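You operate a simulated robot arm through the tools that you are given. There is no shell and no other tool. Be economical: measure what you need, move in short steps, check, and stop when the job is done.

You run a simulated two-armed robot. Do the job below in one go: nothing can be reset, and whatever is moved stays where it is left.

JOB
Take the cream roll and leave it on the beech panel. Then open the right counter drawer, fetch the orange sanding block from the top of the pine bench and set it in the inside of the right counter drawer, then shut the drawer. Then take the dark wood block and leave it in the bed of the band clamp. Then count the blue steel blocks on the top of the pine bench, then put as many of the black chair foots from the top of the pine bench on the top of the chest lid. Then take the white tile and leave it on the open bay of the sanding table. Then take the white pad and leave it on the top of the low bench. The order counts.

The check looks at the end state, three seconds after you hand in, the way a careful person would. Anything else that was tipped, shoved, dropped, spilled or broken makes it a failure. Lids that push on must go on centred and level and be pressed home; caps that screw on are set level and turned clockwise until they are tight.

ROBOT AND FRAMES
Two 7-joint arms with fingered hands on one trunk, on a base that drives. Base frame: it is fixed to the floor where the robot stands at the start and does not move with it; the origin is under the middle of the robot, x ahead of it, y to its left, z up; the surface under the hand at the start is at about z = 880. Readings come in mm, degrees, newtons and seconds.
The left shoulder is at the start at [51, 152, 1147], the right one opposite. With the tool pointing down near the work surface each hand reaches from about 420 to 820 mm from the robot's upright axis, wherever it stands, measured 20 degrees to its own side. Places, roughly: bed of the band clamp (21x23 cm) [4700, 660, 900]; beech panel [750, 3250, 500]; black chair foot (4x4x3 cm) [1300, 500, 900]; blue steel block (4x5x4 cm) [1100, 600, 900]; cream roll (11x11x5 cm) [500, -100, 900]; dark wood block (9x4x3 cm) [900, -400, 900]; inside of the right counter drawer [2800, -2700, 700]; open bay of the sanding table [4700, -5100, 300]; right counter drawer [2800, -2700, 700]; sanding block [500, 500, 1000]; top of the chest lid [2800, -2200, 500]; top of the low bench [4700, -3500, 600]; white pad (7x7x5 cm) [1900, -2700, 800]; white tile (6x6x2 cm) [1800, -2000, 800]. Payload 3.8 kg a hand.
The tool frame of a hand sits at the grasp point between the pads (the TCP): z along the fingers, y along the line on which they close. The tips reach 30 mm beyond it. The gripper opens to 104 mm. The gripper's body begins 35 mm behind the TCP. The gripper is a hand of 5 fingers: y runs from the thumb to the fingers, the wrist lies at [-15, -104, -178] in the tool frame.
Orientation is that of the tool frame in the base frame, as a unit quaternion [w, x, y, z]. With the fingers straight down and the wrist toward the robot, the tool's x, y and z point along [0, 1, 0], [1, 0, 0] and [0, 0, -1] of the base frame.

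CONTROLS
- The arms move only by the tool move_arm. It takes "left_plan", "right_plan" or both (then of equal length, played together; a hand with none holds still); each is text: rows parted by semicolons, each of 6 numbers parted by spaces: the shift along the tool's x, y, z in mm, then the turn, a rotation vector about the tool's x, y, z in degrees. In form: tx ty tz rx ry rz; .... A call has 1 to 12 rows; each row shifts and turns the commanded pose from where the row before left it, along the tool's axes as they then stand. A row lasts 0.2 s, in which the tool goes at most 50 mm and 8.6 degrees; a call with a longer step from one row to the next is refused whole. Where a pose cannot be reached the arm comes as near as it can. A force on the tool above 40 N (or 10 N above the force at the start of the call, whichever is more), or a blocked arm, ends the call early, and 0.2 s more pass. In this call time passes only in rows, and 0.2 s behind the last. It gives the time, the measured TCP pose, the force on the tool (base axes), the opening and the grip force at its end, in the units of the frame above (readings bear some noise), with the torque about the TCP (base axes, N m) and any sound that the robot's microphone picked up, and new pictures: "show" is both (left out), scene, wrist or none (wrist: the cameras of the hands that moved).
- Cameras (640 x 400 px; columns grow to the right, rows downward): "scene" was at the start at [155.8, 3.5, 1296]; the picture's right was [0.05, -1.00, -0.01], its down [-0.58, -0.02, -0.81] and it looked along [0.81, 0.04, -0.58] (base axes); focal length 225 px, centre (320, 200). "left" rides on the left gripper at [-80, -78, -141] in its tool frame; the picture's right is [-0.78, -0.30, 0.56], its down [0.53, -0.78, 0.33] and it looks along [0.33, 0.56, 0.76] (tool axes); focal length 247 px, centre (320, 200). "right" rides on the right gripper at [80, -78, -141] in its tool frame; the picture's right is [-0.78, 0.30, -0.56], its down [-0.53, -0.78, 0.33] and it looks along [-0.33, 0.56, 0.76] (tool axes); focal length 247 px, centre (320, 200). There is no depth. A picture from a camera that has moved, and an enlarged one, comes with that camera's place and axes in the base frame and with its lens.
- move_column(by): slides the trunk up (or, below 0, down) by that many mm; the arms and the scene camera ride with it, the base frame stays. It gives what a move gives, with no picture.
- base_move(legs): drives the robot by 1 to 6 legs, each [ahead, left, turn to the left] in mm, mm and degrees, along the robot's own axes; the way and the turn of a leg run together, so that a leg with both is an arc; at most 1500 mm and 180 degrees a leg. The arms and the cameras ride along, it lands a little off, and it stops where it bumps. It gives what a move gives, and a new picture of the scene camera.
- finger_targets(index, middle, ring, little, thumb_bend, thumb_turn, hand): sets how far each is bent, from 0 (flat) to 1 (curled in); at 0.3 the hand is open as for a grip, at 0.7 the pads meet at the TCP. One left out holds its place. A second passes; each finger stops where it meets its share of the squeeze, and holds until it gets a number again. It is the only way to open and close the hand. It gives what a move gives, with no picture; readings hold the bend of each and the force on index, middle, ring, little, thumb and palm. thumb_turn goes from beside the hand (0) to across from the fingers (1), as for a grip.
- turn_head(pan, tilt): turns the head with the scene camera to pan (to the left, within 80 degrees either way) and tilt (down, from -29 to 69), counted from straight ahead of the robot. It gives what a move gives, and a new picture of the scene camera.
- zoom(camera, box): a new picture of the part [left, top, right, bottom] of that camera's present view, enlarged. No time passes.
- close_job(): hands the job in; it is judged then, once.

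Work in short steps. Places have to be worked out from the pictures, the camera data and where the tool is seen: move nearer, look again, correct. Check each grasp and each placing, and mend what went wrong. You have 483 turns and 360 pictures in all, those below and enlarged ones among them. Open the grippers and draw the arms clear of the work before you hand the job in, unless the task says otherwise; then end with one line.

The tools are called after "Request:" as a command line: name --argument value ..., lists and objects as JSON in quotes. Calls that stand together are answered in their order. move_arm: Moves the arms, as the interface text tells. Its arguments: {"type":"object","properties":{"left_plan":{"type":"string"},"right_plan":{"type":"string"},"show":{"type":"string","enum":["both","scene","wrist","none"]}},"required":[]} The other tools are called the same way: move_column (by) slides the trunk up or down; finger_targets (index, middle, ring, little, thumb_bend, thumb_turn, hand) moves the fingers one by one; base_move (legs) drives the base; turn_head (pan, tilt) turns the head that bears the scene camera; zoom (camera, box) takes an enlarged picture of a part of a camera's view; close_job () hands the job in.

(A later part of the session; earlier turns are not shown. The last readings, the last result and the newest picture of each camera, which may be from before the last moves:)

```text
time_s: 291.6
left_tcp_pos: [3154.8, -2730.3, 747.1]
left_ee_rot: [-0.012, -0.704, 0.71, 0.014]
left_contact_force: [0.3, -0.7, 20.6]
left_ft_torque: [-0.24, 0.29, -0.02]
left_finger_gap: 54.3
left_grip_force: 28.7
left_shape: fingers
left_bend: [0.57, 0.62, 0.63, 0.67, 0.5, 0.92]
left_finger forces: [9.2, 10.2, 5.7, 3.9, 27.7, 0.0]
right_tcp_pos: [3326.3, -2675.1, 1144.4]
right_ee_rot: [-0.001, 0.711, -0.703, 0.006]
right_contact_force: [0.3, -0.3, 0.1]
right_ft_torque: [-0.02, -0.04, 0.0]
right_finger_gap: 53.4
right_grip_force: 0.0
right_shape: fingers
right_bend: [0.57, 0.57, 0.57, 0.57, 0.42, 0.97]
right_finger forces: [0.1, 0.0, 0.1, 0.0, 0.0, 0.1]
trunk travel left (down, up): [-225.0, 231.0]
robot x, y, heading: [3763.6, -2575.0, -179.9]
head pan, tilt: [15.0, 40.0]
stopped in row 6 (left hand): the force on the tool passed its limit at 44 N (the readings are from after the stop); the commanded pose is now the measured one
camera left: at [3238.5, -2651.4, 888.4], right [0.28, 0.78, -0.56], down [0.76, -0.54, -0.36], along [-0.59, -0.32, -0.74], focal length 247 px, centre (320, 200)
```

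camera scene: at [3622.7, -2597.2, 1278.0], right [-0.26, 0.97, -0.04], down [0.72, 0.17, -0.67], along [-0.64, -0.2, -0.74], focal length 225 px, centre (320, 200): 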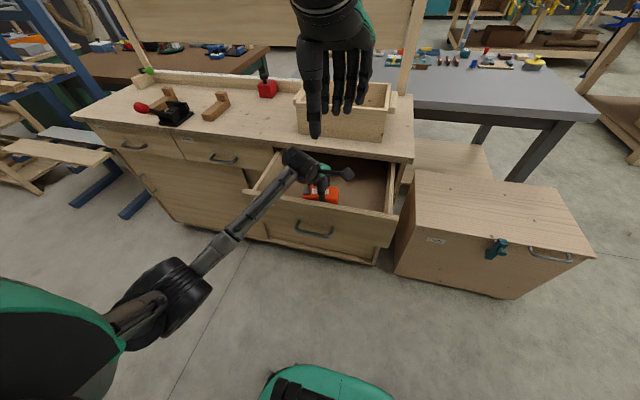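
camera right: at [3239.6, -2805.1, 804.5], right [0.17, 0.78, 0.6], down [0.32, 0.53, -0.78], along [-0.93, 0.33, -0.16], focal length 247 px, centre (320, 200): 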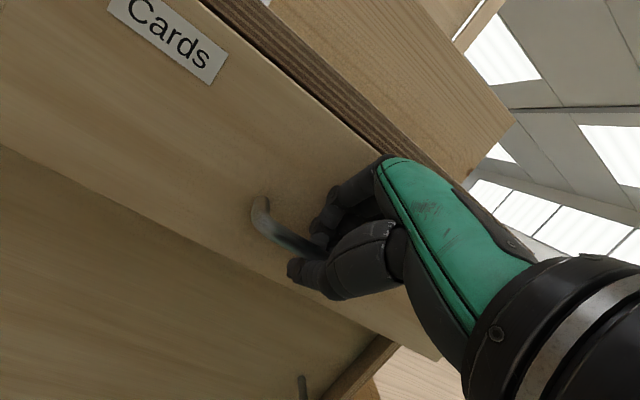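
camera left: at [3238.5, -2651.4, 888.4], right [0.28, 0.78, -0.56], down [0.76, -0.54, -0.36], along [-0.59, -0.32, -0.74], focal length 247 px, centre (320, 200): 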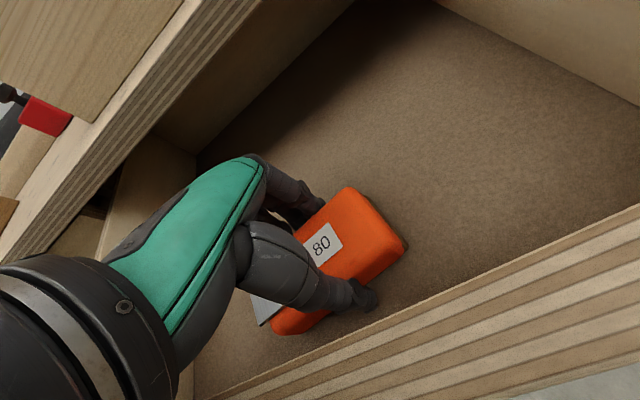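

Contact with the bottom. I ease up a little, open the hand, and withdraw.

Request:
move_arm --left_plan "0 0 -3 0 0 0" --show "none"

Request:
finger_targets --hand "left" --index 0.4 --middle 0.4 --ring 0.4 --little 0.4 --thumb_bend 0.35

Request:
move_arm --left_plan "0 0 -25 0 0 0; 0 0 -35 0 0 0; 0 0 -40 0 0 0; 0 0 -45 0 0 0; 0 0 -45 0 0 0; 0 0 -45 0 0 0; 0 -30 -35 0 0 0; 0 -30 -35 0 0 0; 0 -40 -25 0 0 0; 30 -30 0 0 0 0; 40 0 0 0 0 0" --show "scene"

```text
time_s: 292.0
left_tcp_pos: [3158.2, -2728.8, 747.9]
left_ee_rot: [-0.01, -0.703, 0.711, 0.011]
left_contact_force: [0.9, -1.3, 16.9]
left_ft_torque: [-0.19, 0.29, -0.03]
left_finger_gap: 54.1
left_grip_force: 27.8
left_shape: fingers
left_bend: [0.57, 0.62, 0.63, 0.67, 0.5, 0.92]
left_finger forces: [9.2, 9.2, 5.7, 3.8, 27.4, 0.0]
right_tcp_pos: [3327.7, -2674.4, 1146.0]
right_ee_rot: [0.0, 0.71, -0.704, 0.006]
right_contact_force: [-0.4, 0.4, -0.2]
right_ft_torque: [-0.01, 0.0, 0.01]
right_finger_gap: 53.0
right_grip_force: 0.0
right_shape: fingers
right_bend: [0.57, 0.57, 0.57, 0.57, 0.42, 0.97]
right_finger forces: [0.1, 0.1, 0.1, 0.0, 0.0, 0.0]
trunk travel left (down, up): [-225.0, 231.0]
robot x, y, heading: [3762.7, -2574.5, -179.7]
head pan, tilt: [15.0, 40.0]
```

```text
time_s: 293.0
left_tcp_pos: [3158.4, -2728.5, 745.6]
left_ee_rot: [-0.009, -0.704, 0.71, 0.009]
left_contact_force: [1.1, -0.5, 6.2]
left_ft_torque: [-0.04, -0.09, 0.04]
left_finger_gap: 83.7
left_grip_force: 1.8
left_shape: fingers
left_bend: [0.4, 0.4, 0.4, 0.4, 0.35, 0.97]
left_finger forces: [0.0, 3.3, 0.0, 0.0, 0.1, 0.0]
right_tcp_pos: [3325.9, -2674.3, 1144.5]
right_ee_rot: [-0.001, 0.71, -0.704, 0.006]
right_contact_force: [0.4, 1.3, 0.1]
right_ft_torque: [-0.01, -0.01, -0.03]
right_finger_gap: 53.5
right_grip_force: 0.1
right_shape: fingers
right_bend: [0.57, 0.57, 0.57, 0.57, 0.42, 0.97]
right_finger forces: [0.1, 0.0, 0.0, 0.1, 0.1, 0.1]
trunk travel left (down, up): [-225.0, 231.0]
robot x, y, heading: [3763.9, -2574.0, -179.7]
head pan, tilt: [15.0, 40.0]
```

```text
time_s: 295.4
left_tcp_pos: [3296.0, -2803.0, 1071.2]
left_ee_rot: [-0.007, -0.703, 0.711, 0.011]
left_contact_force: [0.1, -0.5, 0.4]
left_ft_torque: [0.01, -0.01, 0.04]
left_finger_gap: 83.8
left_grip_force: 0.0
left_shape: fingers
left_bend: [0.4, 0.4, 0.4, 0.4, 0.35, 0.97]
left_finger forces: [0.0, 0.0, 0.0, 0.0, 0.0, 0.1]
right_tcp_pos: [3326.1, -2675.3, 1143.8]
right_ee_rot: [-0.001, 0.71, -0.704, 0.006]
right_contact_force: [0.1, -0.1, 0.1]
right_ft_torque: [0.0, 0.0, -0.02]
right_finger_gap: 53.0
right_grip_force: 0.1
right_shape: fingers
right_bend: [0.57, 0.57, 0.57, 0.57, 0.42, 0.97]
right_finger forces: [0.0, 0.0, 0.1, 0.0, 0.0, 0.0]
trunk travel left (down, up): [-225.0, 231.0]
robot x, y, heading: [3762.5, -2571.9, -180.0]
head pan, tilt: [15.0, 40.0]
camera scene: at [3623.1, -2598.1, 1278.0], right [-0.26, 0.97, -0.04], down [0.72, 0.17, -0.67], along [-0.64, -0.2, -0.74], focal length 225 px, centre (320, 200)
```

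scene: 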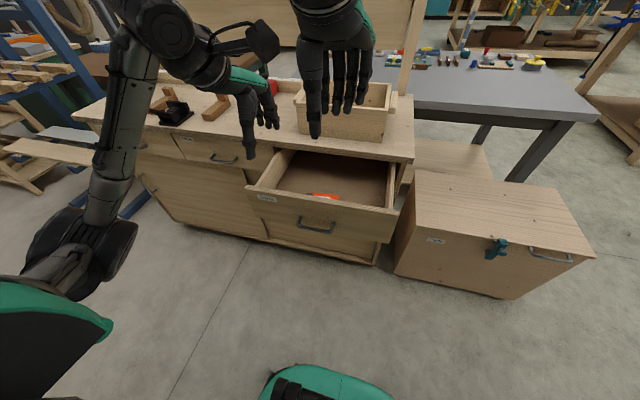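

The block is inside. To close I pitch the right hand, make a fist with straight closed fingertips and push the front just above the bar, driving the base.

Request:
finger_targets --hand "right" --index 0.72 --middle 0.72 --ring 0.72 --little 0.72 --thumb_bend 0.68

Request:
move_arm --right_plan "15 -25 20 -8 0 0; 15 -25 20 -8 0 0; 15 -10 30 -8 0 0; 10 0 30 -8 0 0; 0 0 0 -8 0 0; 0 0 0 -8 0 0; 0 0 0 -8 0 0" --show "none"

```text
time_s: 296.4
left_tcp_pos: [3294.5, -2802.2, 1072.2]
left_ee_rot: [-0.008, -0.703, 0.711, 0.01]
left_contact_force: [-0.3, -0.8, 0.0]
left_ft_torque: [-0.03, -0.01, 0.01]
left_finger_gap: 84.1
left_grip_force: 0.0
left_shape: fingers
left_bend: [0.4, 0.4, 0.4, 0.4, 0.35, 0.97]
left_finger forces: [0.1, 0.1, 0.1, 0.0, 0.1, 0.0]
right_tcp_pos: [3325.6, -2674.0, 1144.9]
right_ee_rot: [0.0, 0.71, -0.704, 0.006]
right_contact_force: [0.0, 0.0, 0.0]
right_ft_torque: [-0.01, -0.01, 0.01]
right_finger_gap: 0.0
right_grip_force: 0.2
right_shape: fingers
right_bend: [0.72, 0.72, 0.72, 0.72, 0.68, 0.97]
right_finger forces: [0.0, 0.0, 0.0, 0.0, 0.0, 0.1]
trunk travel left (down, up): [-225.0, 231.0]
robot x, y, heading: [3765.2, -2570.0, -179.9]
head pan, tilt: [15.0, 40.0]
```

```text
time_s: 298.0
left_tcp_pos: [3295.1, -2802.0, 1071.9]
left_ee_rot: [-0.007, -0.703, 0.711, 0.01]
left_contact_force: [-1.0, -0.3, 0.6]
left_ft_torque: [0.01, 0.01, 0.01]
left_finger_gap: 84.3
left_grip_force: 0.1
left_shape: fingers
left_bend: [0.4, 0.4, 0.4, 0.4, 0.35, 0.97]
left_finger forces: [0.1, 0.0, 0.1, 0.0, 0.0, 0.0]
right_tcp_pos: [3362.5, -2731.4, 1044.0]
right_ee_rot: [0.333, 0.626, -0.625, -0.326]
right_contact_force: [0.2, 0.0, -0.1]
right_ft_torque: [-0.04, 0.0, 0.0]
right_finger_gap: 0.0
right_grip_force: 0.1
right_shape: fingers
right_bend: [0.72, 0.72, 0.72, 0.72, 0.68, 0.97]
right_finger forces: [0.0, 0.0, 0.0, 0.0, 0.0, 0.1]
trunk travel left (down, up): [-225.0, 231.0]
robot x, y, heading: [3762.4, -2575.2, -179.8]
head pan, tilt: [15.0, 40.0]
```

Lower to z ≈ 793 in front of the drawer.

Request:
move_arm --right_plan "0 -34 24 0 0 0; 0 -34 24 0 0 0; 0 -34 24 0 0 0; 0 -34 24 0 0 0; 0 -34 24 0 0 0; 0 -34 24 0 0 0; 0 17 24 0 0 0" --show "both"

```text
time_s: 299.6
left_tcp_pos: [3295.2, -2802.7, 1071.7]
left_ee_rot: [-0.007, -0.704, 0.71, 0.01]
left_contact_force: [-0.5, -0.8, -0.6]
left_ft_torque: [0.0, -0.01, -0.04]
left_finger_gap: 83.9
left_grip_force: 0.0
left_shape: fingers
left_bend: [0.4, 0.4, 0.4, 0.4, 0.35, 0.97]
left_finger forces: [0.0, 0.0, 0.0, 0.1, 0.0, 0.0]
right_tcp_pos: [3309.5, -2683.1, 829.7]
right_ee_rot: [0.333, 0.628, -0.625, -0.324]
right_contact_force: [-0.2, -0.7, -0.1]
right_ft_torque: [0.01, 0.02, -0.03]
right_finger_gap: 0.0
right_grip_force: 0.0
right_shape: fingers
right_bend: [0.72, 0.72, 0.72, 0.72, 0.68, 0.97]
right_finger forces: [0.0, 0.0, 0.1, 0.0, 0.0, 0.0]
right hand out of reach, approached as far as the arm can: row 3, 4, 5, 6
trunk travel left (down, up): [-225.0, 231.0]
robot x, y, heading: [3760.5, -2572.2, -179.9]
head pan, tilt: [15.0, 40.0]
camera scene: at [3622.8, -2597.4, 1278.0], right [-0.26, 0.97, -0.04], down [0.72, 0.17, -0.67], along [-0.64, -0.2, -0.74], focal length 225 px, centre (320, 200)
camera right: at [3471.0, -2760.7, 846.6], right [0.28, 0.78, 0.55], down [0.16, 0.53, -0.83], along [-0.94, 0.33, 0.02], focal length 247 px, centre (320, 200)
```

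scene: 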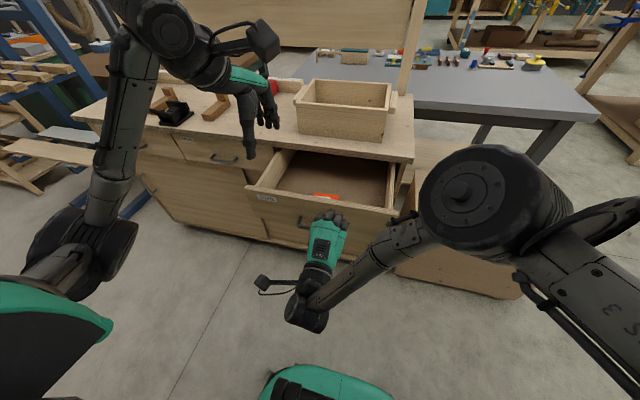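
right: 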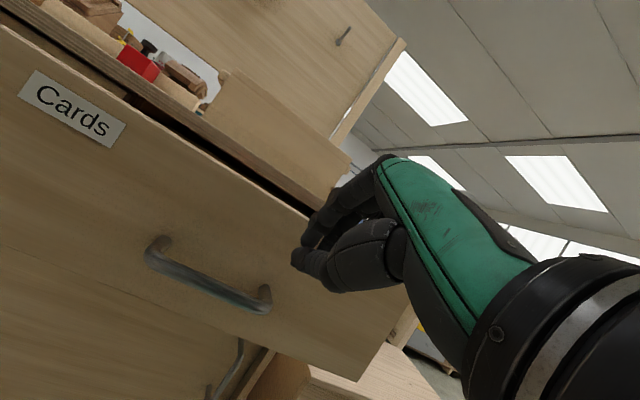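

The tip is ~35 mm too high; I lower the trunk by 45 mm.

Request:
move_column --by -45

Request:
zoom --camera "right" --box '[100, 100, 420, 350]'

```text
time_s: 300.5
left_tcp_pos: [3294.6, -2802.0, 1028.7]
left_ee_rot: [-0.008, -0.703, 0.711, 0.01]
left_contact_force: [0.2, 0.3, -0.3]
left_ft_torque: [0.0, -0.01, 0.0]
left_finger_gap: 84.2
left_grip_force: 0.2
left_shape: fingers
left_bend: [0.4, 0.4, 0.4, 0.4, 0.35, 0.97]
left_finger forces: [0.1, 0.1, 0.1, 0.0, 0.1, 0.1]
right_tcp_pos: [3310.0, -2683.3, 785.4]
right_ee_rot: [0.333, 0.627, -0.624, -0.325]
right_contact_force: [0.0, -0.7, -1.1]
right_ft_torque: [0.0, 0.02, -0.04]
right_finger_gap: 0.2
right_grip_force: 0.1
right_shape: fingers
right_bend: [0.72, 0.72, 0.72, 0.72, 0.68, 0.97]
right_finger forces: [0.0, 0.0, 0.0, 0.0, 0.1, 0.0]
trunk travel left (down, up): [-180.0, 276.0]
robot x, y, heading: [3759.6, -2574.8, -179.9]
head pan, tilt: [15.0, 40.0]
```

```text
1.60 times, centred on (260, 225) of right
camera zoom: at [3471.5, -2761.0, 802.2], right [0.28, 0.78, 0.55], down [0.16, 0.53, -0.83], along [-0.94, 0.33, 0.02], focal length 395 px, centre (416, 160)
```

zoom: 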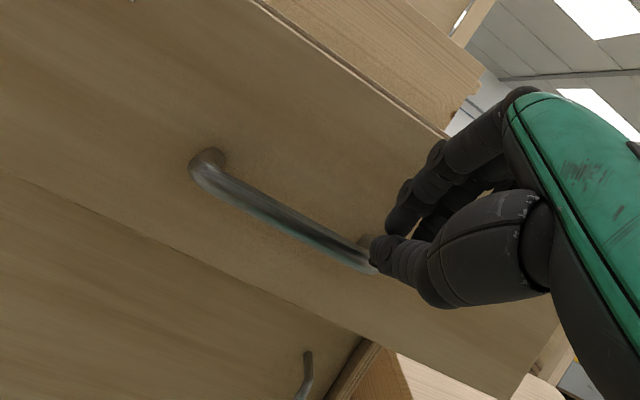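

Fingers are level with the front just above the handle. I lift the left hand clear and push with the base.

Request:
move_arm --left_plan "0 -20 -45 0 0 0; 0 -20 -45 0 0 0; 0 0 -45 0 0 0" --show "none"

Request:
base_move --legs '[[120, 0, 0], [110, 0, 0]]'

```text
time_s: 301.3
left_tcp_pos: [3338.1, -2802.9, 1162.7]
left_ee_rot: [-0.007, -0.704, 0.71, 0.009]
left_contact_force: [0.5, -0.2, 0.6]
left_ft_torque: [-0.03, 0.0, -0.04]
left_finger_gap: 84.1
left_grip_force: 0.1
left_shape: fingers
left_bend: [0.4, 0.4, 0.4, 0.4, 0.35, 0.97]
left_finger forces: [0.0, 0.1, 0.1, 0.0, 0.0, 0.1]
right_tcp_pos: [3309.4, -2681.9, 785.6]
right_ee_rot: [0.333, 0.627, -0.625, -0.325]
right_contact_force: [0.7, -0.7, 0.2]
right_ft_torque: [0.0, -0.03, -0.01]
right_finger_gap: 0.0
right_grip_force: 0.1
right_shape: fingers
right_bend: [0.72, 0.72, 0.72, 0.72, 0.68, 0.97]
right_finger forces: [0.1, 0.0, 0.1, 0.1, 0.0, 0.0]
trunk travel left (down, up): [-180.0, 276.0]
robot x, y, heading: [3762.6, -2572.6, -179.9]
head pan, tilt: [15.0, 40.0]
```

```text
time_s: 303.3
left_tcp_pos: [3105.5, -2803.4, 1162.3]
left_ee_rot: [-0.008, -0.703, 0.711, 0.009]
left_contact_force: [-0.4, 0.0, -0.8]
left_ft_torque: [0.0, 0.0, 0.02]
left_finger_gap: 84.0
left_grip_force: 0.1
left_shape: fingers
left_bend: [0.4, 0.4, 0.4, 0.4, 0.35, 0.97]
left_finger forces: [0.0, 0.0, 0.0, 0.1, 0.0, 0.0]
right_tcp_pos: [3078.0, -2683.4, 784.8]
right_ee_rot: [0.332, 0.627, -0.625, -0.325]
right_contact_force: [-0.2, -0.3, -0.1]
right_ft_torque: [-0.01, 0.01, 0.02]
right_finger_gap: 0.0
right_grip_force: 0.1
right_shape: fingers
right_bend: [0.72, 0.72, 0.72, 0.72, 0.68, 0.97]
right_finger forces: [0.1, 0.1, 0.0, 0.0, 0.0, 0.0]
trunk travel left (down, up): [-180.0, 276.0]
robot x, y, heading: [3529.4, -2570.5, -180.0]
head pan, tilt: [15.0, 40.0]
camera scene: at [3367.2, -2597.9, 1222.4], right [-0.26, 0.97, -0.05], down [0.76, 0.17, -0.63], along [-0.6, -0.2, -0.78], focal length 225 px, centre (320, 200)
```

scene: 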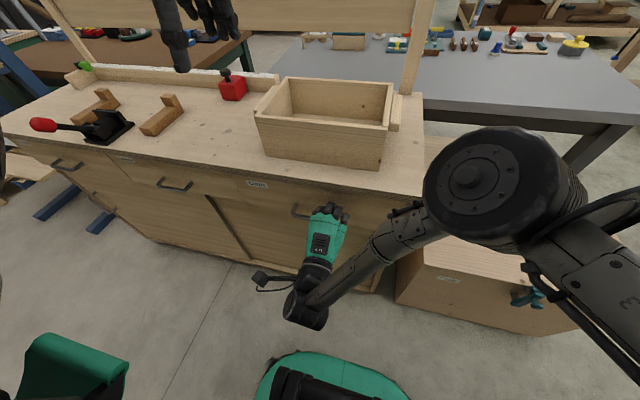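

Nearly shut; I finish with the arm, pushing until it meets resistance.

Request:
move_arm --right_plan "0 6 8 0 0 0; 0 6 8 0 0 0; 0 6 8 0 0 0; 0 6 8 0 0 0; 0 6 8 0 0 0" --show "both"

```text
time_s: 304.7
left_tcp_pos: [3110.7, -2803.1, 1164.7]
left_ee_rot: [-0.009, -0.703, 0.711, 0.011]
left_contact_force: [0.0, 0.0, -0.9]
left_ft_torque: [-0.01, -0.05, -0.01]
left_finger_gap: 83.8
left_grip_force: 0.0
left_shape: fingers
left_bend: [0.4, 0.4, 0.4, 0.4, 0.35, 0.97]
left_finger forces: [0.0, 0.0, 0.0, 0.0, 0.0, 0.0]
right_tcp_pos: [3038.7, -2686.9, 785.8]
right_ee_rot: [0.332, 0.631, -0.624, -0.32]
right_contact_force: [30.0, 5.7, 9.0]
right_ft_torque: [0.08, 0.24, -0.49]
right_finger_gap: 0.0
right_grip_force: 16.0
right_shape: fingers
right_bend: [0.73, 0.74, 0.73, 0.72, 0.67, 0.97]
right_finger forces: [7.5, 15.3, 8.2, 0.1, 0.0, 0.0]
trunk travel left (down, up): [-180.0, 276.0]
robot x, y, heading: [3534.7, -2575.8, -180.0]
head pan, tilt: [15.0, 40.0]
stopped in row 5 (right hand): the force on the tool passed its limit at 43 N (the readings are from after the stop); the commanded pose is now the measured one
camera scene: at [3372.9, -2596.9, 1223.0], right [-0.26, 0.97, -0.05], down [0.76, 0.17, -0.63], along [-0.6, -0.2, -0.78], focal length 225 px, centre (320, 200)
camera right: at [3200.9, -2763.5, 803.6], right [0.27, 0.79, 0.56], down [0.17, 0.53, -0.83], along [-0.95, 0.32, 0.01], focal length 247 px, centre (320, 200)
```

scene: 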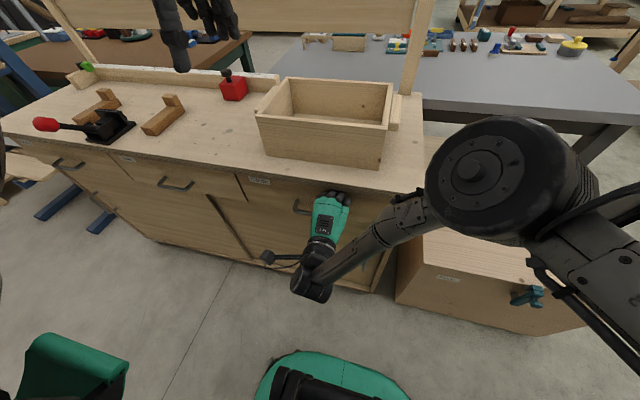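
right: 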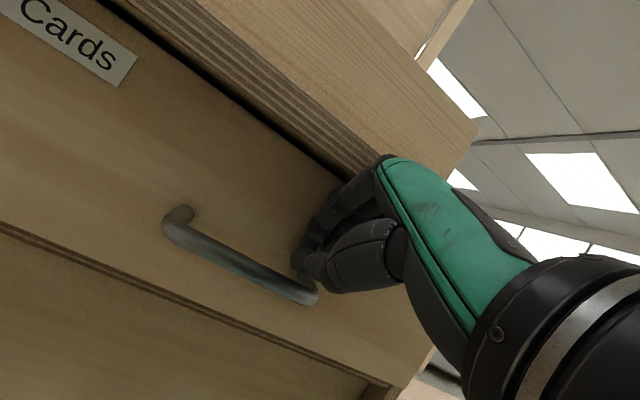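

The drawer is flush. I withdraw the hand, bring both arms to travel pose and the trunk back up.

Request:
move_arm --right_plan "0 0 -40 0 0 0; 0 0 -45 0 0 0; 0 0 -45 0 0 0; 0 0 -45 8 0 0; 0 0 -45 8 0 0; 0 0 -45 8 0 0; 0 0 -30 8 0 0; 0 10 -30 8 0 0; 0 15 0 8 0 0; 0 20 0 7 0 0; 0 30 -30 0 0 0; -20 30 -30 0 0 0" --show "none"

Request:
base_move --legs '[[-240, 0, 0]]'

Request:
move_column --by 45

```text
time_s: 306.1
left_tcp_pos: [3106.3, -2803.0, 1163.1]
left_ee_rot: [-0.008, -0.703, 0.711, 0.01]
left_contact_force: [-0.1, 0.7, 0.0]
left_ft_torque: [0.01, 0.01, -0.01]
left_finger_gap: 84.1
left_grip_force: 0.0
left_shape: fingers
left_bend: [0.4, 0.4, 0.4, 0.4, 0.35, 0.97]
left_finger forces: [0.0, 0.1, 0.1, 0.1, 0.1, 0.1]
right_tcp_pos: [3168.6, -2623.7, 924.7]
right_ee_rot: [-0.135, -0.65, 0.7, 0.262]
right_contact_force: [0.3, -0.2, 0.2]
right_ft_torque: [-0.03, -0.03, 0.0]
right_finger_gap: 0.0
right_grip_force: 0.1
right_shape: fingers
right_bend: [0.72, 0.72, 0.72, 0.72, 0.68, 0.98]
right_finger forces: [0.1, 0.0, 0.0, 0.1, 0.0, 0.1]
right hand out of reach, approached as far as the arm can: row 3
trunk travel left (down, up): [-180.0, 276.0]
robot x, y, heading: [3534.7, -2571.7, -180.0]
head pan, tilt: [15.0, 40.0]
stopped in row 7 (right hand): the arm was blocked; the commanded pose is now the measured one
```

```text
time_s: 307.9
left_tcp_pos: [3349.5, -2804.3, 1162.4]
left_ee_rot: [-0.007, -0.704, 0.71, 0.01]
left_contact_force: [0.6, -0.5, 0.5]
left_ft_torque: [0.02, -0.01, -0.01]
left_finger_gap: 84.0
left_grip_force: 0.0
left_shape: fingers
left_bend: [0.4, 0.4, 0.4, 0.4, 0.35, 0.97]
left_finger forces: [0.1, 0.0, 0.0, 0.1, 0.1, 0.0]
right_tcp_pos: [3410.9, -2623.1, 923.9]
right_ee_rot: [-0.134, -0.651, 0.7, 0.262]
right_contact_force: [-0.1, -1.5, -0.9]
right_ft_torque: [-0.02, 0.03, 0.04]
right_finger_gap: 0.1
right_grip_force: 0.1
right_shape: fingers
right_bend: [0.72, 0.72, 0.72, 0.72, 0.68, 0.98]
right_finger forces: [0.0, 0.0, 0.0, 0.0, 0.1, 0.1]
trunk travel left (down, up): [-180.0, 276.0]
robot x, y, heading: [3778.2, -2571.5, -179.7]
head pan, tilt: [15.0, 40.0]
camera scene: at [3610.7, -2597.2, 1222.4], right [-0.26, 0.96, -0.05], down [0.76, 0.17, -0.63], along [-0.6, -0.2, -0.78], focal length 225 px, centre (320, 200)
```

scene: 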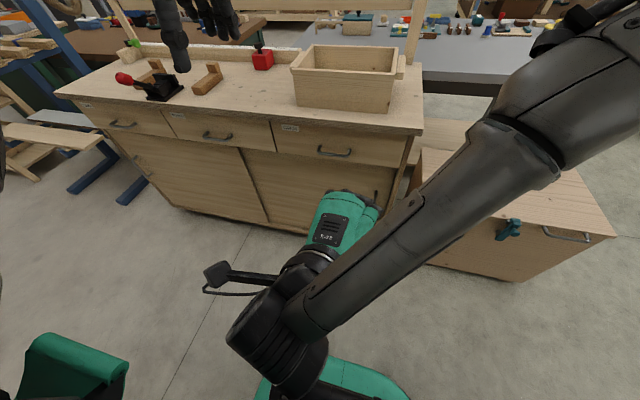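

```text
time_s: 308.8
left_tcp_pos: [3347.6, -2804.6, 1207.1]
left_ee_rot: [-0.007, -0.704, 0.71, 0.009]
left_contact_force: [-0.3, 0.7, 0.1]
left_ft_torque: [-0.03, -0.02, 0.0]
left_finger_gap: 84.2
left_grip_force: 0.1
left_shape: fingers
left_bend: [0.4, 0.4, 0.4, 0.4, 0.35, 0.97]
left_finger forces: [0.1, 0.0, 0.1, 0.0, 0.0, 0.0]
right_tcp_pos: [3411.1, -2623.1, 969.1]
right_ee_rot: [-0.133, -0.651, 0.7, 0.262]
right_contact_force: [1.4, -0.2, -0.5]
right_ft_torque: [-0.03, 0.02, 0.0]
right_finger_gap: 0.1
right_grip_force: 0.0
right_shape: fingers
right_bend: [0.72, 0.72, 0.72, 0.72, 0.68, 0.98]
right_finger forces: [0.0, 0.0, 0.1, 0.1, 0.0, 0.0]
trunk travel left (down, up): [-225.0, 231.0]
robot x, y, heading: [3774.4, -2569.5, -179.8]
head pan, tilt: [15.0, 40.0]
```

Drawer is shut. I straighten the right hand forward and up.

Request:
move_arm --right_plan "0 40 0 0 0 0; 0 40 0 0 0 0; 0 40 0 0 0 0; 0 0 -40 8 0 0; 0 0 -30 8 0 0; 0 0 0 8 0 0" --show "none"

```text
time_s: 310.2
left_tcp_pos: [3347.6, -2802.9, 1207.1]
left_ee_rot: [-0.008, -0.704, 0.71, 0.008]
left_contact_force: [0.6, 0.1, 0.2]
left_ft_torque: [0.02, -0.02, 0.02]
left_finger_gap: 84.0
left_grip_force: 0.0
left_shape: fingers
left_bend: [0.4, 0.4, 0.4, 0.4, 0.35, 0.97]
left_finger forces: [0.0, 0.1, 0.0, 0.0, 0.0, 0.0]
right_tcp_pos: [3343.1, -2634.7, 1093.2]
right_ee_rot: [0.005, -0.665, 0.739, 0.11]
right_contact_force: [0.4, -0.6, -0.1]
right_ft_torque: [0.0, 0.02, -0.01]
right_finger_gap: 0.1
right_grip_force: 0.0
right_shape: fingers
right_bend: [0.72, 0.72, 0.72, 0.72, 0.68, 0.98]
right_finger forces: [0.1, 0.1, 0.0, 0.0, 0.1, 0.1]
trunk travel left (down, up): [-225.0, 231.0]
robot x, y, heading: [3774.1, -2571.1, -179.8]
head pan, tilt: [15.0, 40.0]
```

Request:
move_arm --right_plan "0 0 -20 4.5 4.5 -3; 0 0 -30 4.5 4.5 -3" --show "none"

Request:
base_move --legs '[[0, 0, -90], [1330, 0, 0], [0, 1400, 0], [0, 1390, 0]]'

Request:
turn_head --pan 10 --tilt 25

```text
time_s: 310.8
left_tcp_pos: [3348.2, -2801.5, 1208.4]
left_ee_rot: [-0.008, -0.704, 0.71, 0.009]
left_contact_force: [0.7, 0.1, 0.0]
left_ft_torque: [-0.04, 0.02, 0.04]
left_finger_gap: 84.1
left_grip_force: 0.0
left_shape: fingers
left_bend: [0.4, 0.4, 0.4, 0.4, 0.35, 0.97]
left_finger forces: [0.0, 0.1, 0.0, 0.1, 0.0, 0.1]
right_tcp_pos: [3347.4, -2639.8, 1143.1]
right_ee_rot: [0.004, -0.706, 0.708, -0.001]
right_contact_force: [0.1, 0.6, -0.4]
right_ft_torque: [-0.01, -0.03, 0.02]
right_finger_gap: 0.0
right_grip_force: 0.0
right_shape: fingers
right_bend: [0.72, 0.72, 0.72, 0.72, 0.68, 0.98]
right_finger forces: [0.0, 0.0, 0.1, 0.0, 0.1, 0.0]
trunk travel left (down, up): [-225.0, 231.0]
robot x, y, heading: [3775.9, -2572.2, -179.9]
head pan, tilt: [15.0, 40.0]
```

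```text
time_s: 334.3
left_tcp_pos: [749.6, -851.4, 1207.5]
left_ee_rot: [0.001, 0.004, 1.0, 0.012]
left_contact_force: [-0.7, 0.1, -0.5]
left_ft_torque: [0.01, -0.01, -0.04]
left_finger_gap: 84.2
left_grip_force: 0.1
left_shape: fingers
left_bend: [0.4, 0.4, 0.4, 0.4, 0.35, 0.97]
left_finger forces: [0.0, 0.1, 0.1, 0.0, 0.0, 0.0]
right_tcp_pos: [910.8, -850.1, 1141.8]
right_ee_rot: [0.003, 0.001, 1.0, -0.003]
right_contact_force: [1.2, -0.1, 0.2]
right_ft_torque: [0.02, -0.02, 0.03]
right_finger_gap: 0.1
right_grip_force: 0.1
right_shape: fingers
right_bend: [0.72, 0.72, 0.72, 0.72, 0.68, 0.98]
right_finger forces: [0.0, 0.0, 0.0, 0.1, 0.0, 0.0]
trunk travel left (down, up): [-225.0, 231.0]
robot x, y, heading: [978.6, -1281.4, 90.2]
head pan, tilt: [15.0, 40.0]
camera scene: at [957.7, -1135.3, 1278.0], right [0.96, 0.26, -0.04], down [0.17, -0.72, -0.67], along [-0.2, 0.64, -0.74], focal length 225 px, centre (320, 200)
```

scene: 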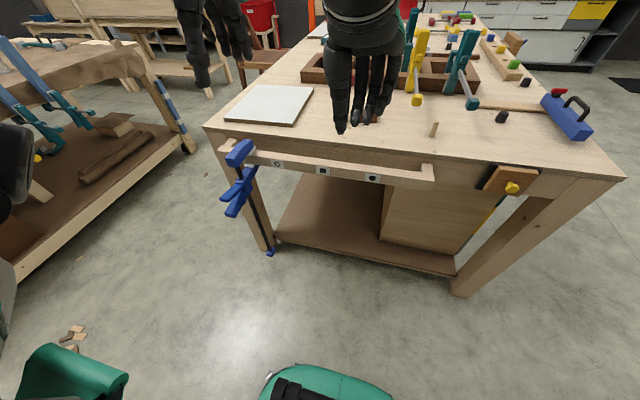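

```text
time_s: 335.1
left_tcp_pos: [749.9, -850.0, 1207.5]
left_ee_rot: [0.002, 0.004, 1.0, 0.013]
left_contact_force: [-0.2, -0.5, 0.2]
left_ft_torque: [-0.01, 0.03, -0.03]
left_finger_gap: 83.8
left_grip_force: 0.1
left_shape: fingers
left_bend: [0.4, 0.4, 0.4, 0.4, 0.35, 0.97]
left_finger forces: [0.0, 0.0, 0.0, 0.0, 0.1, 0.0]
right_tcp_pos: [910.1, -849.2, 1143.6]
right_ee_rot: [0.003, 0.001, 1.0, -0.003]
right_contact_force: [-0.3, 0.0, -0.4]
right_ft_torque: [0.01, -0.01, 0.01]
right_finger_gap: 0.1
right_grip_force: 0.1
right_shape: fingers
right_bend: [0.72, 0.72, 0.72, 0.72, 0.68, 0.98]
right_finger forces: [0.1, 0.0, 0.0, 0.1, 0.1, 0.0]
trunk travel left (down, up): [-225.0, 231.0]
robot x, y, heading: [979.6, -1276.7, 90.1]
head pan, tilt: [10.0, 25.0]
camera scene: at [963.4, -1123.4, 1299.8], right [0.98, 0.18, -0.02], down [0.08, -0.54, -0.84], along [-0.16, 0.82, -0.54], focal length 225 px, centre (320, 200)
```

scene: 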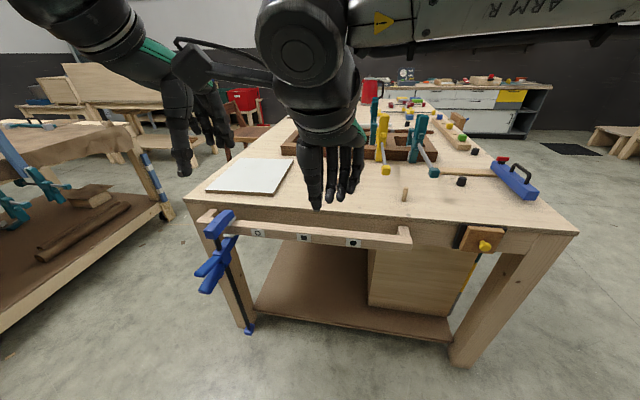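

I move the right hand aside and drive up to the bench end.

Request:
move_arm --right_plan "-45 0 0 0 0 0; -45 0 0 0 0 0; -45 0 0 0 0 0; -45 0 0 0 0 0; -40 0 0 0 0 0" --show "none"

Request:
base_move --legs '[[255, 0, 0]]'

```text
time_s: 336.3
left_tcp_pos: [749.6, -850.7, 1208.1]
left_ee_rot: [0.001, 0.005, 1.0, 0.012]
left_contact_force: [0.3, 0.1, 0.2]
left_ft_torque: [0.0, 0.02, 0.03]
left_finger_gap: 84.2
left_grip_force: 0.0
left_shape: fingers
left_bend: [0.4, 0.4, 0.4, 0.4, 0.35, 0.97]
left_finger forces: [0.0, 0.0, 0.0, 0.0, 0.1, 0.0]
right_tcp_pos: [1132.9, -851.1, 1144.1]
right_ee_rot: [0.004, 0.001, 1.0, -0.002]
right_contact_force: [0.3, 0.1, 0.2]
right_ft_torque: [0.03, 0.0, -0.03]
right_finger_gap: 0.0
right_grip_force: 0.1
right_shape: fingers
right_bend: [0.72, 0.72, 0.72, 0.72, 0.68, 0.98]
right_finger forces: [0.0, 0.0, 0.0, 0.0, 0.1, 0.1]
trunk travel left (down, up): [-225.0, 231.0]
robot x, y, heading: [980.1, -1274.6, 90.2]
head pan, tilt: [10.0, 25.0]
```

```text
time_s: 338.1
left_tcp_pos: [749.2, -594.3, 1207.6]
left_ee_rot: [0.001, 0.005, 1.0, 0.012]
left_contact_force: [0.3, 0.3, -0.5]
left_ft_torque: [-0.03, -0.01, -0.01]
left_finger_gap: 84.1
left_grip_force: 0.0
left_shape: fingers
left_bend: [0.4, 0.4, 0.4, 0.4, 0.35, 0.97]
left_finger forces: [0.0, 0.1, 0.0, 0.0, 0.0, 0.0]
right_tcp_pos: [1130.9, -596.6, 1144.7]
right_ee_rot: [0.002, 0.002, 1.0, -0.002]
right_contact_force: [0.7, 0.0, -0.8]
right_ft_torque: [0.0, 0.02, -0.03]
right_finger_gap: 0.0
right_grip_force: 0.1
right_shape: fingers
right_bend: [0.72, 0.72, 0.72, 0.72, 0.68, 0.98]
right_finger forces: [0.1, 0.0, 0.1, 0.1, 0.1, 0.0]
trunk travel left (down, up): [-225.0, 231.0]
robot x, y, heading: [978.4, -1022.9, 90.2]
head pan, tilt: [10.0, 25.0]
camera scene: at [962.9, -868.9, 1300.1], right [0.98, 0.17, -0.02], down [0.07, -0.54, -0.84], along [-0.16, 0.82, -0.54], focal length 225 px, centre (320, 200)
```

scene: 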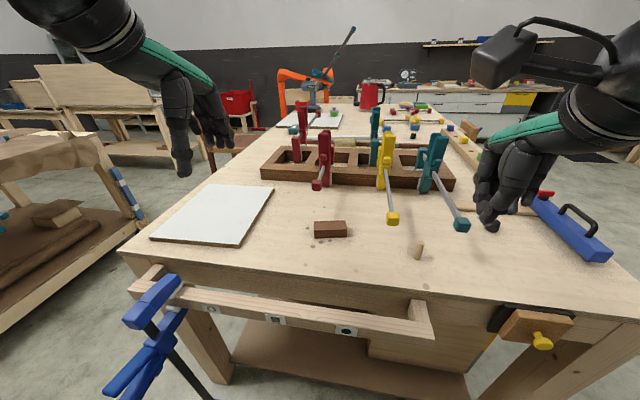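

The dark block is near [896, -396]. I bring the left hand above it for a wrist view.

Request:
move_arm --left_plan "-25 30 0 0 0 0; -25 30 10 0 0 0; -25 30 20 0 0 0; -25 30 20 0 0 0; -25 30 20 0 0 0; -20 30 30 0 0 0; 0 18 40 0 0 0; 0 0 40 0 0 0" --show "wrist"

```text
time_s: 339.9
left_tcp_pos: [896.6, -394.7, 1032.0]
left_ee_rot: [0.001, 0.006, 1.0, 0.014]
left_contact_force: [1.2, -0.1, -0.1]
left_ft_torque: [-0.02, -0.01, 0.0]
left_finger_gap: 83.9
left_grip_force: 0.1
left_shape: fingers
left_bend: [0.4, 0.4, 0.4, 0.4, 0.35, 0.97]
left_finger forces: [0.0, 0.1, 0.0, 0.0, 0.0, 0.0]
right_tcp_pos: [1130.8, -596.0, 1144.3]
right_ee_rot: [0.002, 0.002, 1.0, -0.003]
right_contact_force: [-0.1, 0.8, -0.2]
right_ft_torque: [-0.02, -0.01, 0.03]
right_finger_gap: 0.0
right_grip_force: 0.0
right_shape: fingers
right_bend: [0.72, 0.72, 0.72, 0.72, 0.68, 0.98]
right_finger forces: [0.0, 0.0, 0.0, 0.1, 0.0, 0.1]
trunk travel left (down, up): [-225.0, 231.0]
robot x, y, heading: [979.3, -1021.8, 89.9]
head pan, tilt: [10.0, 25.0]
camera left: at [976.2, -476.2, 1172.6], right [0.77, -0.29, -0.56], down [-0.54, -0.76, -0.35], along [-0.33, 0.58, -0.75], focal length 247 px, centre (320, 200)
```

left: 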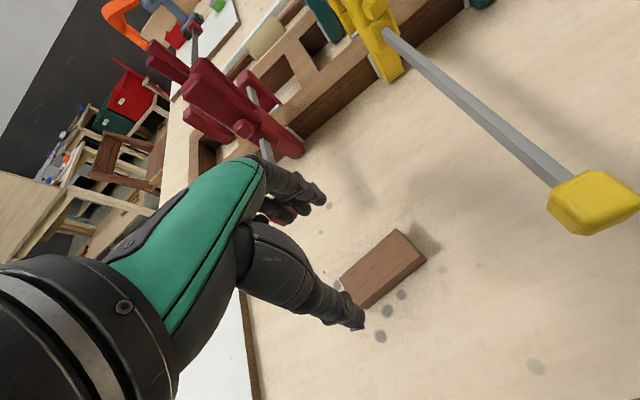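

Block centre [898, -396], long axis turned 12°. I yaw to match, lower and grasp.

Request:
move_arm --left_plan "-1 0 25 0 0 -6; 0 0 30 0 0 -6; 0 0 30 0 0 0; 0 0 20 0 0 0; 0 0 12 0 0 0" --show "wrist"

Request:
finger_targets --hand "left" --index 0.7 --middle 0.7 --ring 0.7 --little 0.7 --thumb_bend 0.7

Request:
move_arm --left_plan "0 0 -20 0 0 0; 0 0 -30 0 0 0; 0 0 -40 0 0 0; 0 -20 -40 0 0 0" --show "both"

```text
time_s: 341.1
left_tcp_pos: [898.2, -391.2, 915.8]
left_ee_rot: [0.002, -0.099, 0.995, 0.012]
left_contact_force: [-0.2, 0.5, -0.2]
left_ft_torque: [-0.02, -0.03, 0.0]
left_finger_gap: 84.0
left_grip_force: 0.0
left_shape: fingers
left_bend: [0.4, 0.4, 0.4, 0.4, 0.35, 0.97]
left_finger forces: [0.0, 0.0, 0.1, 0.0, 0.1, 0.1]
right_tcp_pos: [1130.3, -596.6, 1144.3]
right_ee_rot: [0.003, 0.002, 1.0, -0.003]
right_contact_force: [0.4, -0.5, -0.1]
right_ft_torque: [0.01, 0.0, -0.04]
right_finger_gap: 0.0
right_grip_force: 0.0
right_shape: fingers
right_bend: [0.72, 0.72, 0.72, 0.72, 0.68, 0.98]
right_finger forces: [0.0, 0.0, 0.1, 0.0, 0.0, 0.0]
trunk travel left (down, up): [-225.0, 231.0]
robot x, y, heading: [975.0, -1019.3, 90.2]
head pan, tilt: [10.0, 25.0]
camera left: at [992.4, -455.5, 1057.3], right [0.82, -0.12, -0.56], down [-0.37, -0.86, -0.36], along [-0.44, 0.5, -0.75], focal length 247 px, centre (320, 200)
```

left: 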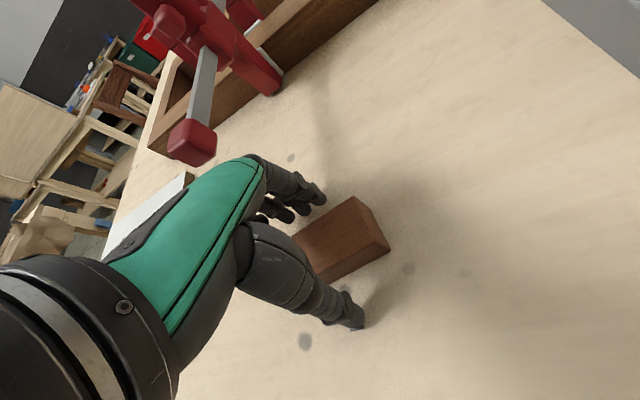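

```text
time_s: 342.1
left_tcp_pos: [898.7, -393.5, 915.8]
left_ee_rot: [0.003, -0.099, 0.995, 0.012]
left_contact_force: [0.4, 0.1, 0.4]
left_ft_torque: [-0.01, 0.04, -0.03]
left_finger_gap: 35.4
left_grip_force: 15.1
left_shape: fingers
left_bend: [0.61, 0.65, 0.66, 0.69, 0.54, 0.95]
left_finger forces: [6.3, 4.9, 2.4, 0.7, 14.5, 0.1]
right_tcp_pos: [1130.7, -596.2, 1143.6]
right_ee_rot: [0.003, 0.001, 1.0, -0.003]
right_contact_force: [0.2, 0.3, -0.8]
right_ft_torque: [0.0, -0.03, 0.0]
right_finger_gap: 0.1
right_grip_force: 0.0
right_shape: fingers
right_bend: [0.72, 0.72, 0.72, 0.72, 0.68, 0.98]
right_finger forces: [0.0, 0.0, 0.0, 0.0, 0.0, 0.1]
trunk travel left (down, up): [-225.0, 231.0]
robot x, y, heading: [981.2, -1018.6, 90.3]
head pan, tilt: [10.0, 25.0]
```

```text
time_s: 343.1
left_tcp_pos: [901.1, -415.6, 1046.4]
left_ee_rot: [0.002, -0.099, 0.995, 0.013]
left_contact_force: [-0.1, -0.5, -0.3]
left_ft_torque: [0.04, -0.02, 0.0]
left_finger_gap: 35.6
left_grip_force: 14.0
left_shape: fingers
left_bend: [0.61, 0.65, 0.66, 0.69, 0.54, 0.95]
left_finger forces: [6.4, 4.9, 2.6, 0.6, 14.5, 0.0]
right_tcp_pos: [1131.2, -597.7, 1145.3]
right_ee_rot: [0.003, 0.003, 1.0, -0.002]
right_contact_force: [0.4, -0.5, 0.2]
right_ft_torque: [0.03, -0.03, -0.04]
right_finger_gap: 0.0
right_grip_force: 0.1
right_shape: fingers
right_bend: [0.72, 0.72, 0.72, 0.72, 0.68, 0.98]
right_finger forces: [0.0, 0.0, 0.0, 0.0, 0.0, 0.0]
trunk travel left (down, up): [-225.0, 231.0]
robot x, y, heading: [978.0, -1020.5, 89.9]
head pan, tilt: [10.0, 25.0]
camera scene: at [963.4, -869.2, 1300.1], right [0.98, 0.17, -0.02], down [0.07, -0.54, -0.84], along [-0.16, 0.82, -0.54], focal length 225 px, centre (320, 200)
camera left: at [995.4, -479.5, 1187.7], right [0.82, -0.12, -0.56], down [-0.37, -0.86, -0.35], along [-0.44, 0.5, -0.75], focal length 247 px, centre (320, 200)
```

scene: 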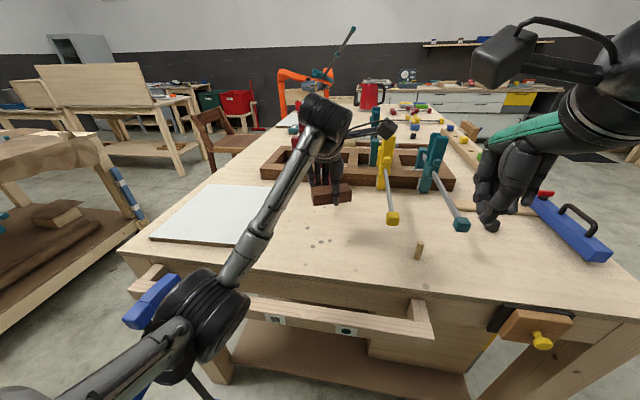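
left: 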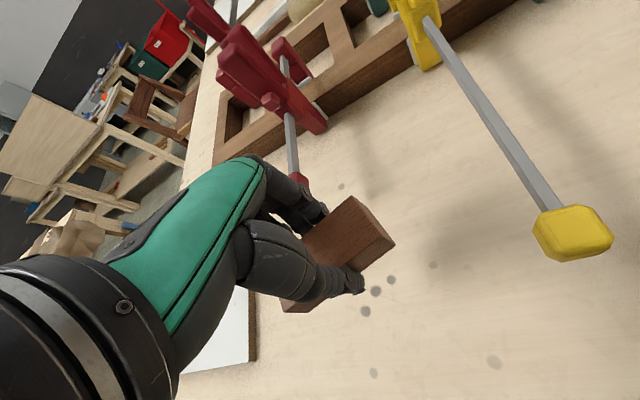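

Block held. I tighten, retract and drive toward the band clamp at the back wall.

Request:
finger_targets --hand "left" --index 0.8 --middle 0.8 --ring 0.8 --little 0.75 --thumb_bend 0.75

Request:
move_arm --left_plan "20 -40 -20 0 0 6; 30 -30 -25 0 0 6; 30 -30 -25 0 0 0; 30 -30 -20 0 0 0; 20 -20 0 0 0 0; 20 -10 0 0 0 0" --show "none"

Request:
base_move --legs '[[-260, 0, 0], [0, 0, -90], [1400, 0, 0], [1300, 0, 0], [0, 1000, 0], [0, 800, 0]]'

Request:
turn_head --pan 0 --tilt 20

```text
time_s: 344.1
left_tcp_pos: [900.9, -414.1, 1046.0]
left_ee_rot: [0.003, -0.1, 0.995, 0.012]
left_contact_force: [-1.1, 0.2, -0.7]
left_ft_torque: [0.01, -0.03, -0.02]
left_finger_gap: 37.0
left_grip_force: 25.8
left_shape: fingers
left_bend: [0.71, 0.72, 0.73, 0.75, 0.52, 0.91]
left_finger forces: [9.1, 8.0, 6.6, 0.7, 27.1, 0.0]
right_tcp_pos: [1130.6, -596.9, 1143.6]
right_ee_rot: [0.003, 0.002, 1.0, -0.002]
right_contact_force: [-0.2, -0.3, 0.0]
right_ft_torque: [-0.01, -0.01, -0.03]
right_finger_gap: 0.0
right_grip_force: 0.1
right_shape: fingers
right_bend: [0.72, 0.72, 0.72, 0.72, 0.68, 0.98]
right_finger forces: [0.0, 0.0, 0.1, 0.0, 0.0, 0.0]
trunk travel left (down, up): [-225.0, 231.0]
robot x, y, heading: [977.5, -1022.6, 90.4]
head pan, tilt: [10.0, 25.0]
```

```text
time_s: 345.6
left_tcp_pos: [759.9, -580.9, 1130.8]
left_ee_rot: [0.001, 0.005, 1.0, 0.012]
left_contact_force: [-0.7, 0.5, -0.2]
left_ft_torque: [-0.01, -0.01, 0.0]
left_finger_gap: 36.6
left_grip_force: 25.5
left_shape: fingers
left_bend: [0.71, 0.72, 0.73, 0.75, 0.52, 0.91]
left_finger forces: [8.6, 7.9, 6.5, 0.6, 25.9, 0.1]
right_tcp_pos: [1130.5, -597.1, 1144.8]
right_ee_rot: [0.003, 0.002, 1.0, -0.003]
right_contact_force: [0.1, -0.1, 0.0]
right_ft_torque: [0.04, -0.01, 0.0]
right_finger_gap: 0.0
right_grip_force: 0.2
right_shape: fingers
right_bend: [0.72, 0.72, 0.72, 0.72, 0.68, 0.98]
right_finger forces: [0.1, 0.1, 0.1, 0.1, 0.1, 0.1]
trunk travel left (down, up): [-225.0, 231.0]
robot x, y, heading: [976.4, -1019.9, 90.2]
head pan, tilt: [10.0, 25.0]
```

```text
time_s: 372.5
left_tcp_pos: [4114.6, 726.7, 1130.8]
left_ee_rot: [0.009, 0.713, 0.701, 0.008]
left_contact_force: [-0.2, 0.3, -0.3]
left_ft_torque: [0.01, 0.01, 0.0]
left_finger_gap: 36.3
left_grip_force: 24.1
left_shape: fingers
left_bend: [0.71, 0.72, 0.73, 0.75, 0.52, 0.91]
left_finger forces: [8.2, 7.9, 6.5, 0.5, 24.9, 0.0]
right_tcp_pos: [4095.8, 356.7, 1144.3]
right_ee_rot: [0.0, 0.71, 0.704, -0.004]
right_contact_force: [0.1, -0.2, 0.5]
right_ft_torque: [-0.02, 0.02, -0.01]
right_finger_gap: 0.1
right_grip_force: 0.0
right_shape: fingers
right_bend: [0.72, 0.72, 0.72, 0.72, 0.68, 0.98]
right_finger forces: [0.0, 0.0, 0.1, 0.0, 0.0, 0.0]
trunk travel left (down, up): [-225.0, 231.0]
robot x, y, heading: [3673.2, 511.5, -0.6]
head pan, tilt: [10.0, 25.0]
camera scene: at [3827.3, 527.8, 1299.9], right [0.17, -0.99, -0.02], down [-0.54, -0.07, -0.84], along [0.82, 0.15, -0.54], focal length 225 px, centre (320, 200)
```

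scene: 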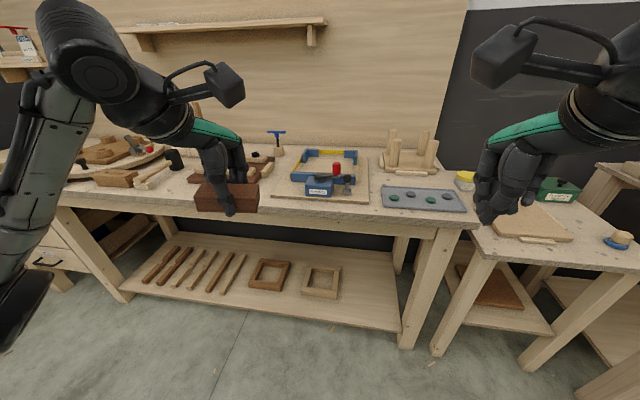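

```text
time_s: 373.3
left_tcp_pos: [4114.9, 727.3, 1129.6]
left_ee_rot: [0.011, 0.713, 0.701, 0.008]
left_contact_force: [0.2, 0.5, 0.0]
left_ft_torque: [-0.01, -0.01, -0.02]
left_finger_gap: 36.1
left_grip_force: 23.8
left_shape: fingers
left_bend: [0.71, 0.72, 0.73, 0.75, 0.52, 0.91]
left_finger forces: [8.4, 7.7, 6.3, 0.5, 24.9, 0.0]
right_tcp_pos: [4095.8, 358.1, 1142.9]
right_ee_rot: [0.0, 0.711, 0.704, -0.004]
right_contact_force: [0.2, 0.0, -0.1]
right_ft_torque: [-0.01, 0.02, 0.0]
right_finger_gap: 0.1
right_grip_force: 0.1
right_shape: fingers
right_bend: [0.72, 0.72, 0.72, 0.72, 0.68, 0.98]
right_finger forces: [0.0, 0.1, 0.0, 0.0, 0.0, 0.1]
trunk travel left (down, up): [-225.0, 231.0]
robot x, y, heading: [3674.9, 514.8, 0.0]
head pan, tilt: [0.0, 20.0]
camera scene: at [3830.7, 512.2, 1307.6], right [0.0, -1.0, 0.0], down [-0.47, 0.0, -0.88], along [0.88, 0.0, -0.47], focal length 225 px, centre (320, 200)
```

scene: 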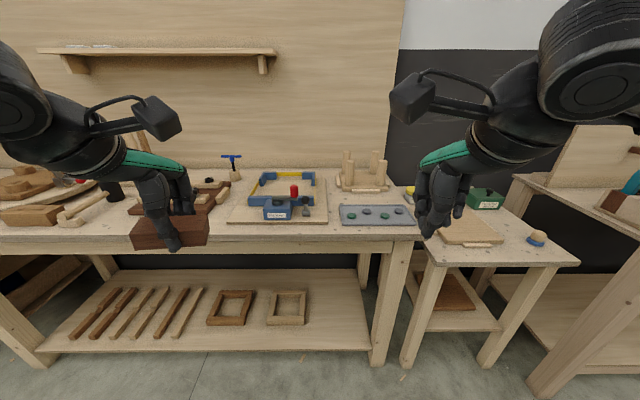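

The band clamp's bed (blue-cornered frame on a board) is ahead. I zoom in on it.

Request:
zoom --camera "scene" --box '[215, 150, 365, 245]'

```text
4.21 times, centred on (290, 198) of scene
camera zoom: at [3830.7, 512.2, 1307.6], right [0.0, -1.0, 0.0], down [-0.47, 0.0, -0.88], along [0.88, 0.0, -0.47], focal length 947 px, centre (446, 210)
```

zoom: 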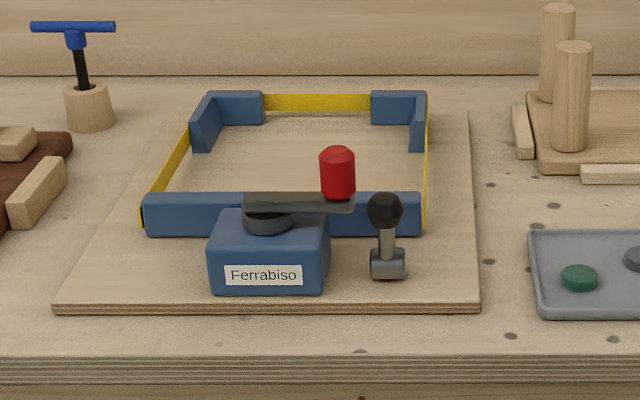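

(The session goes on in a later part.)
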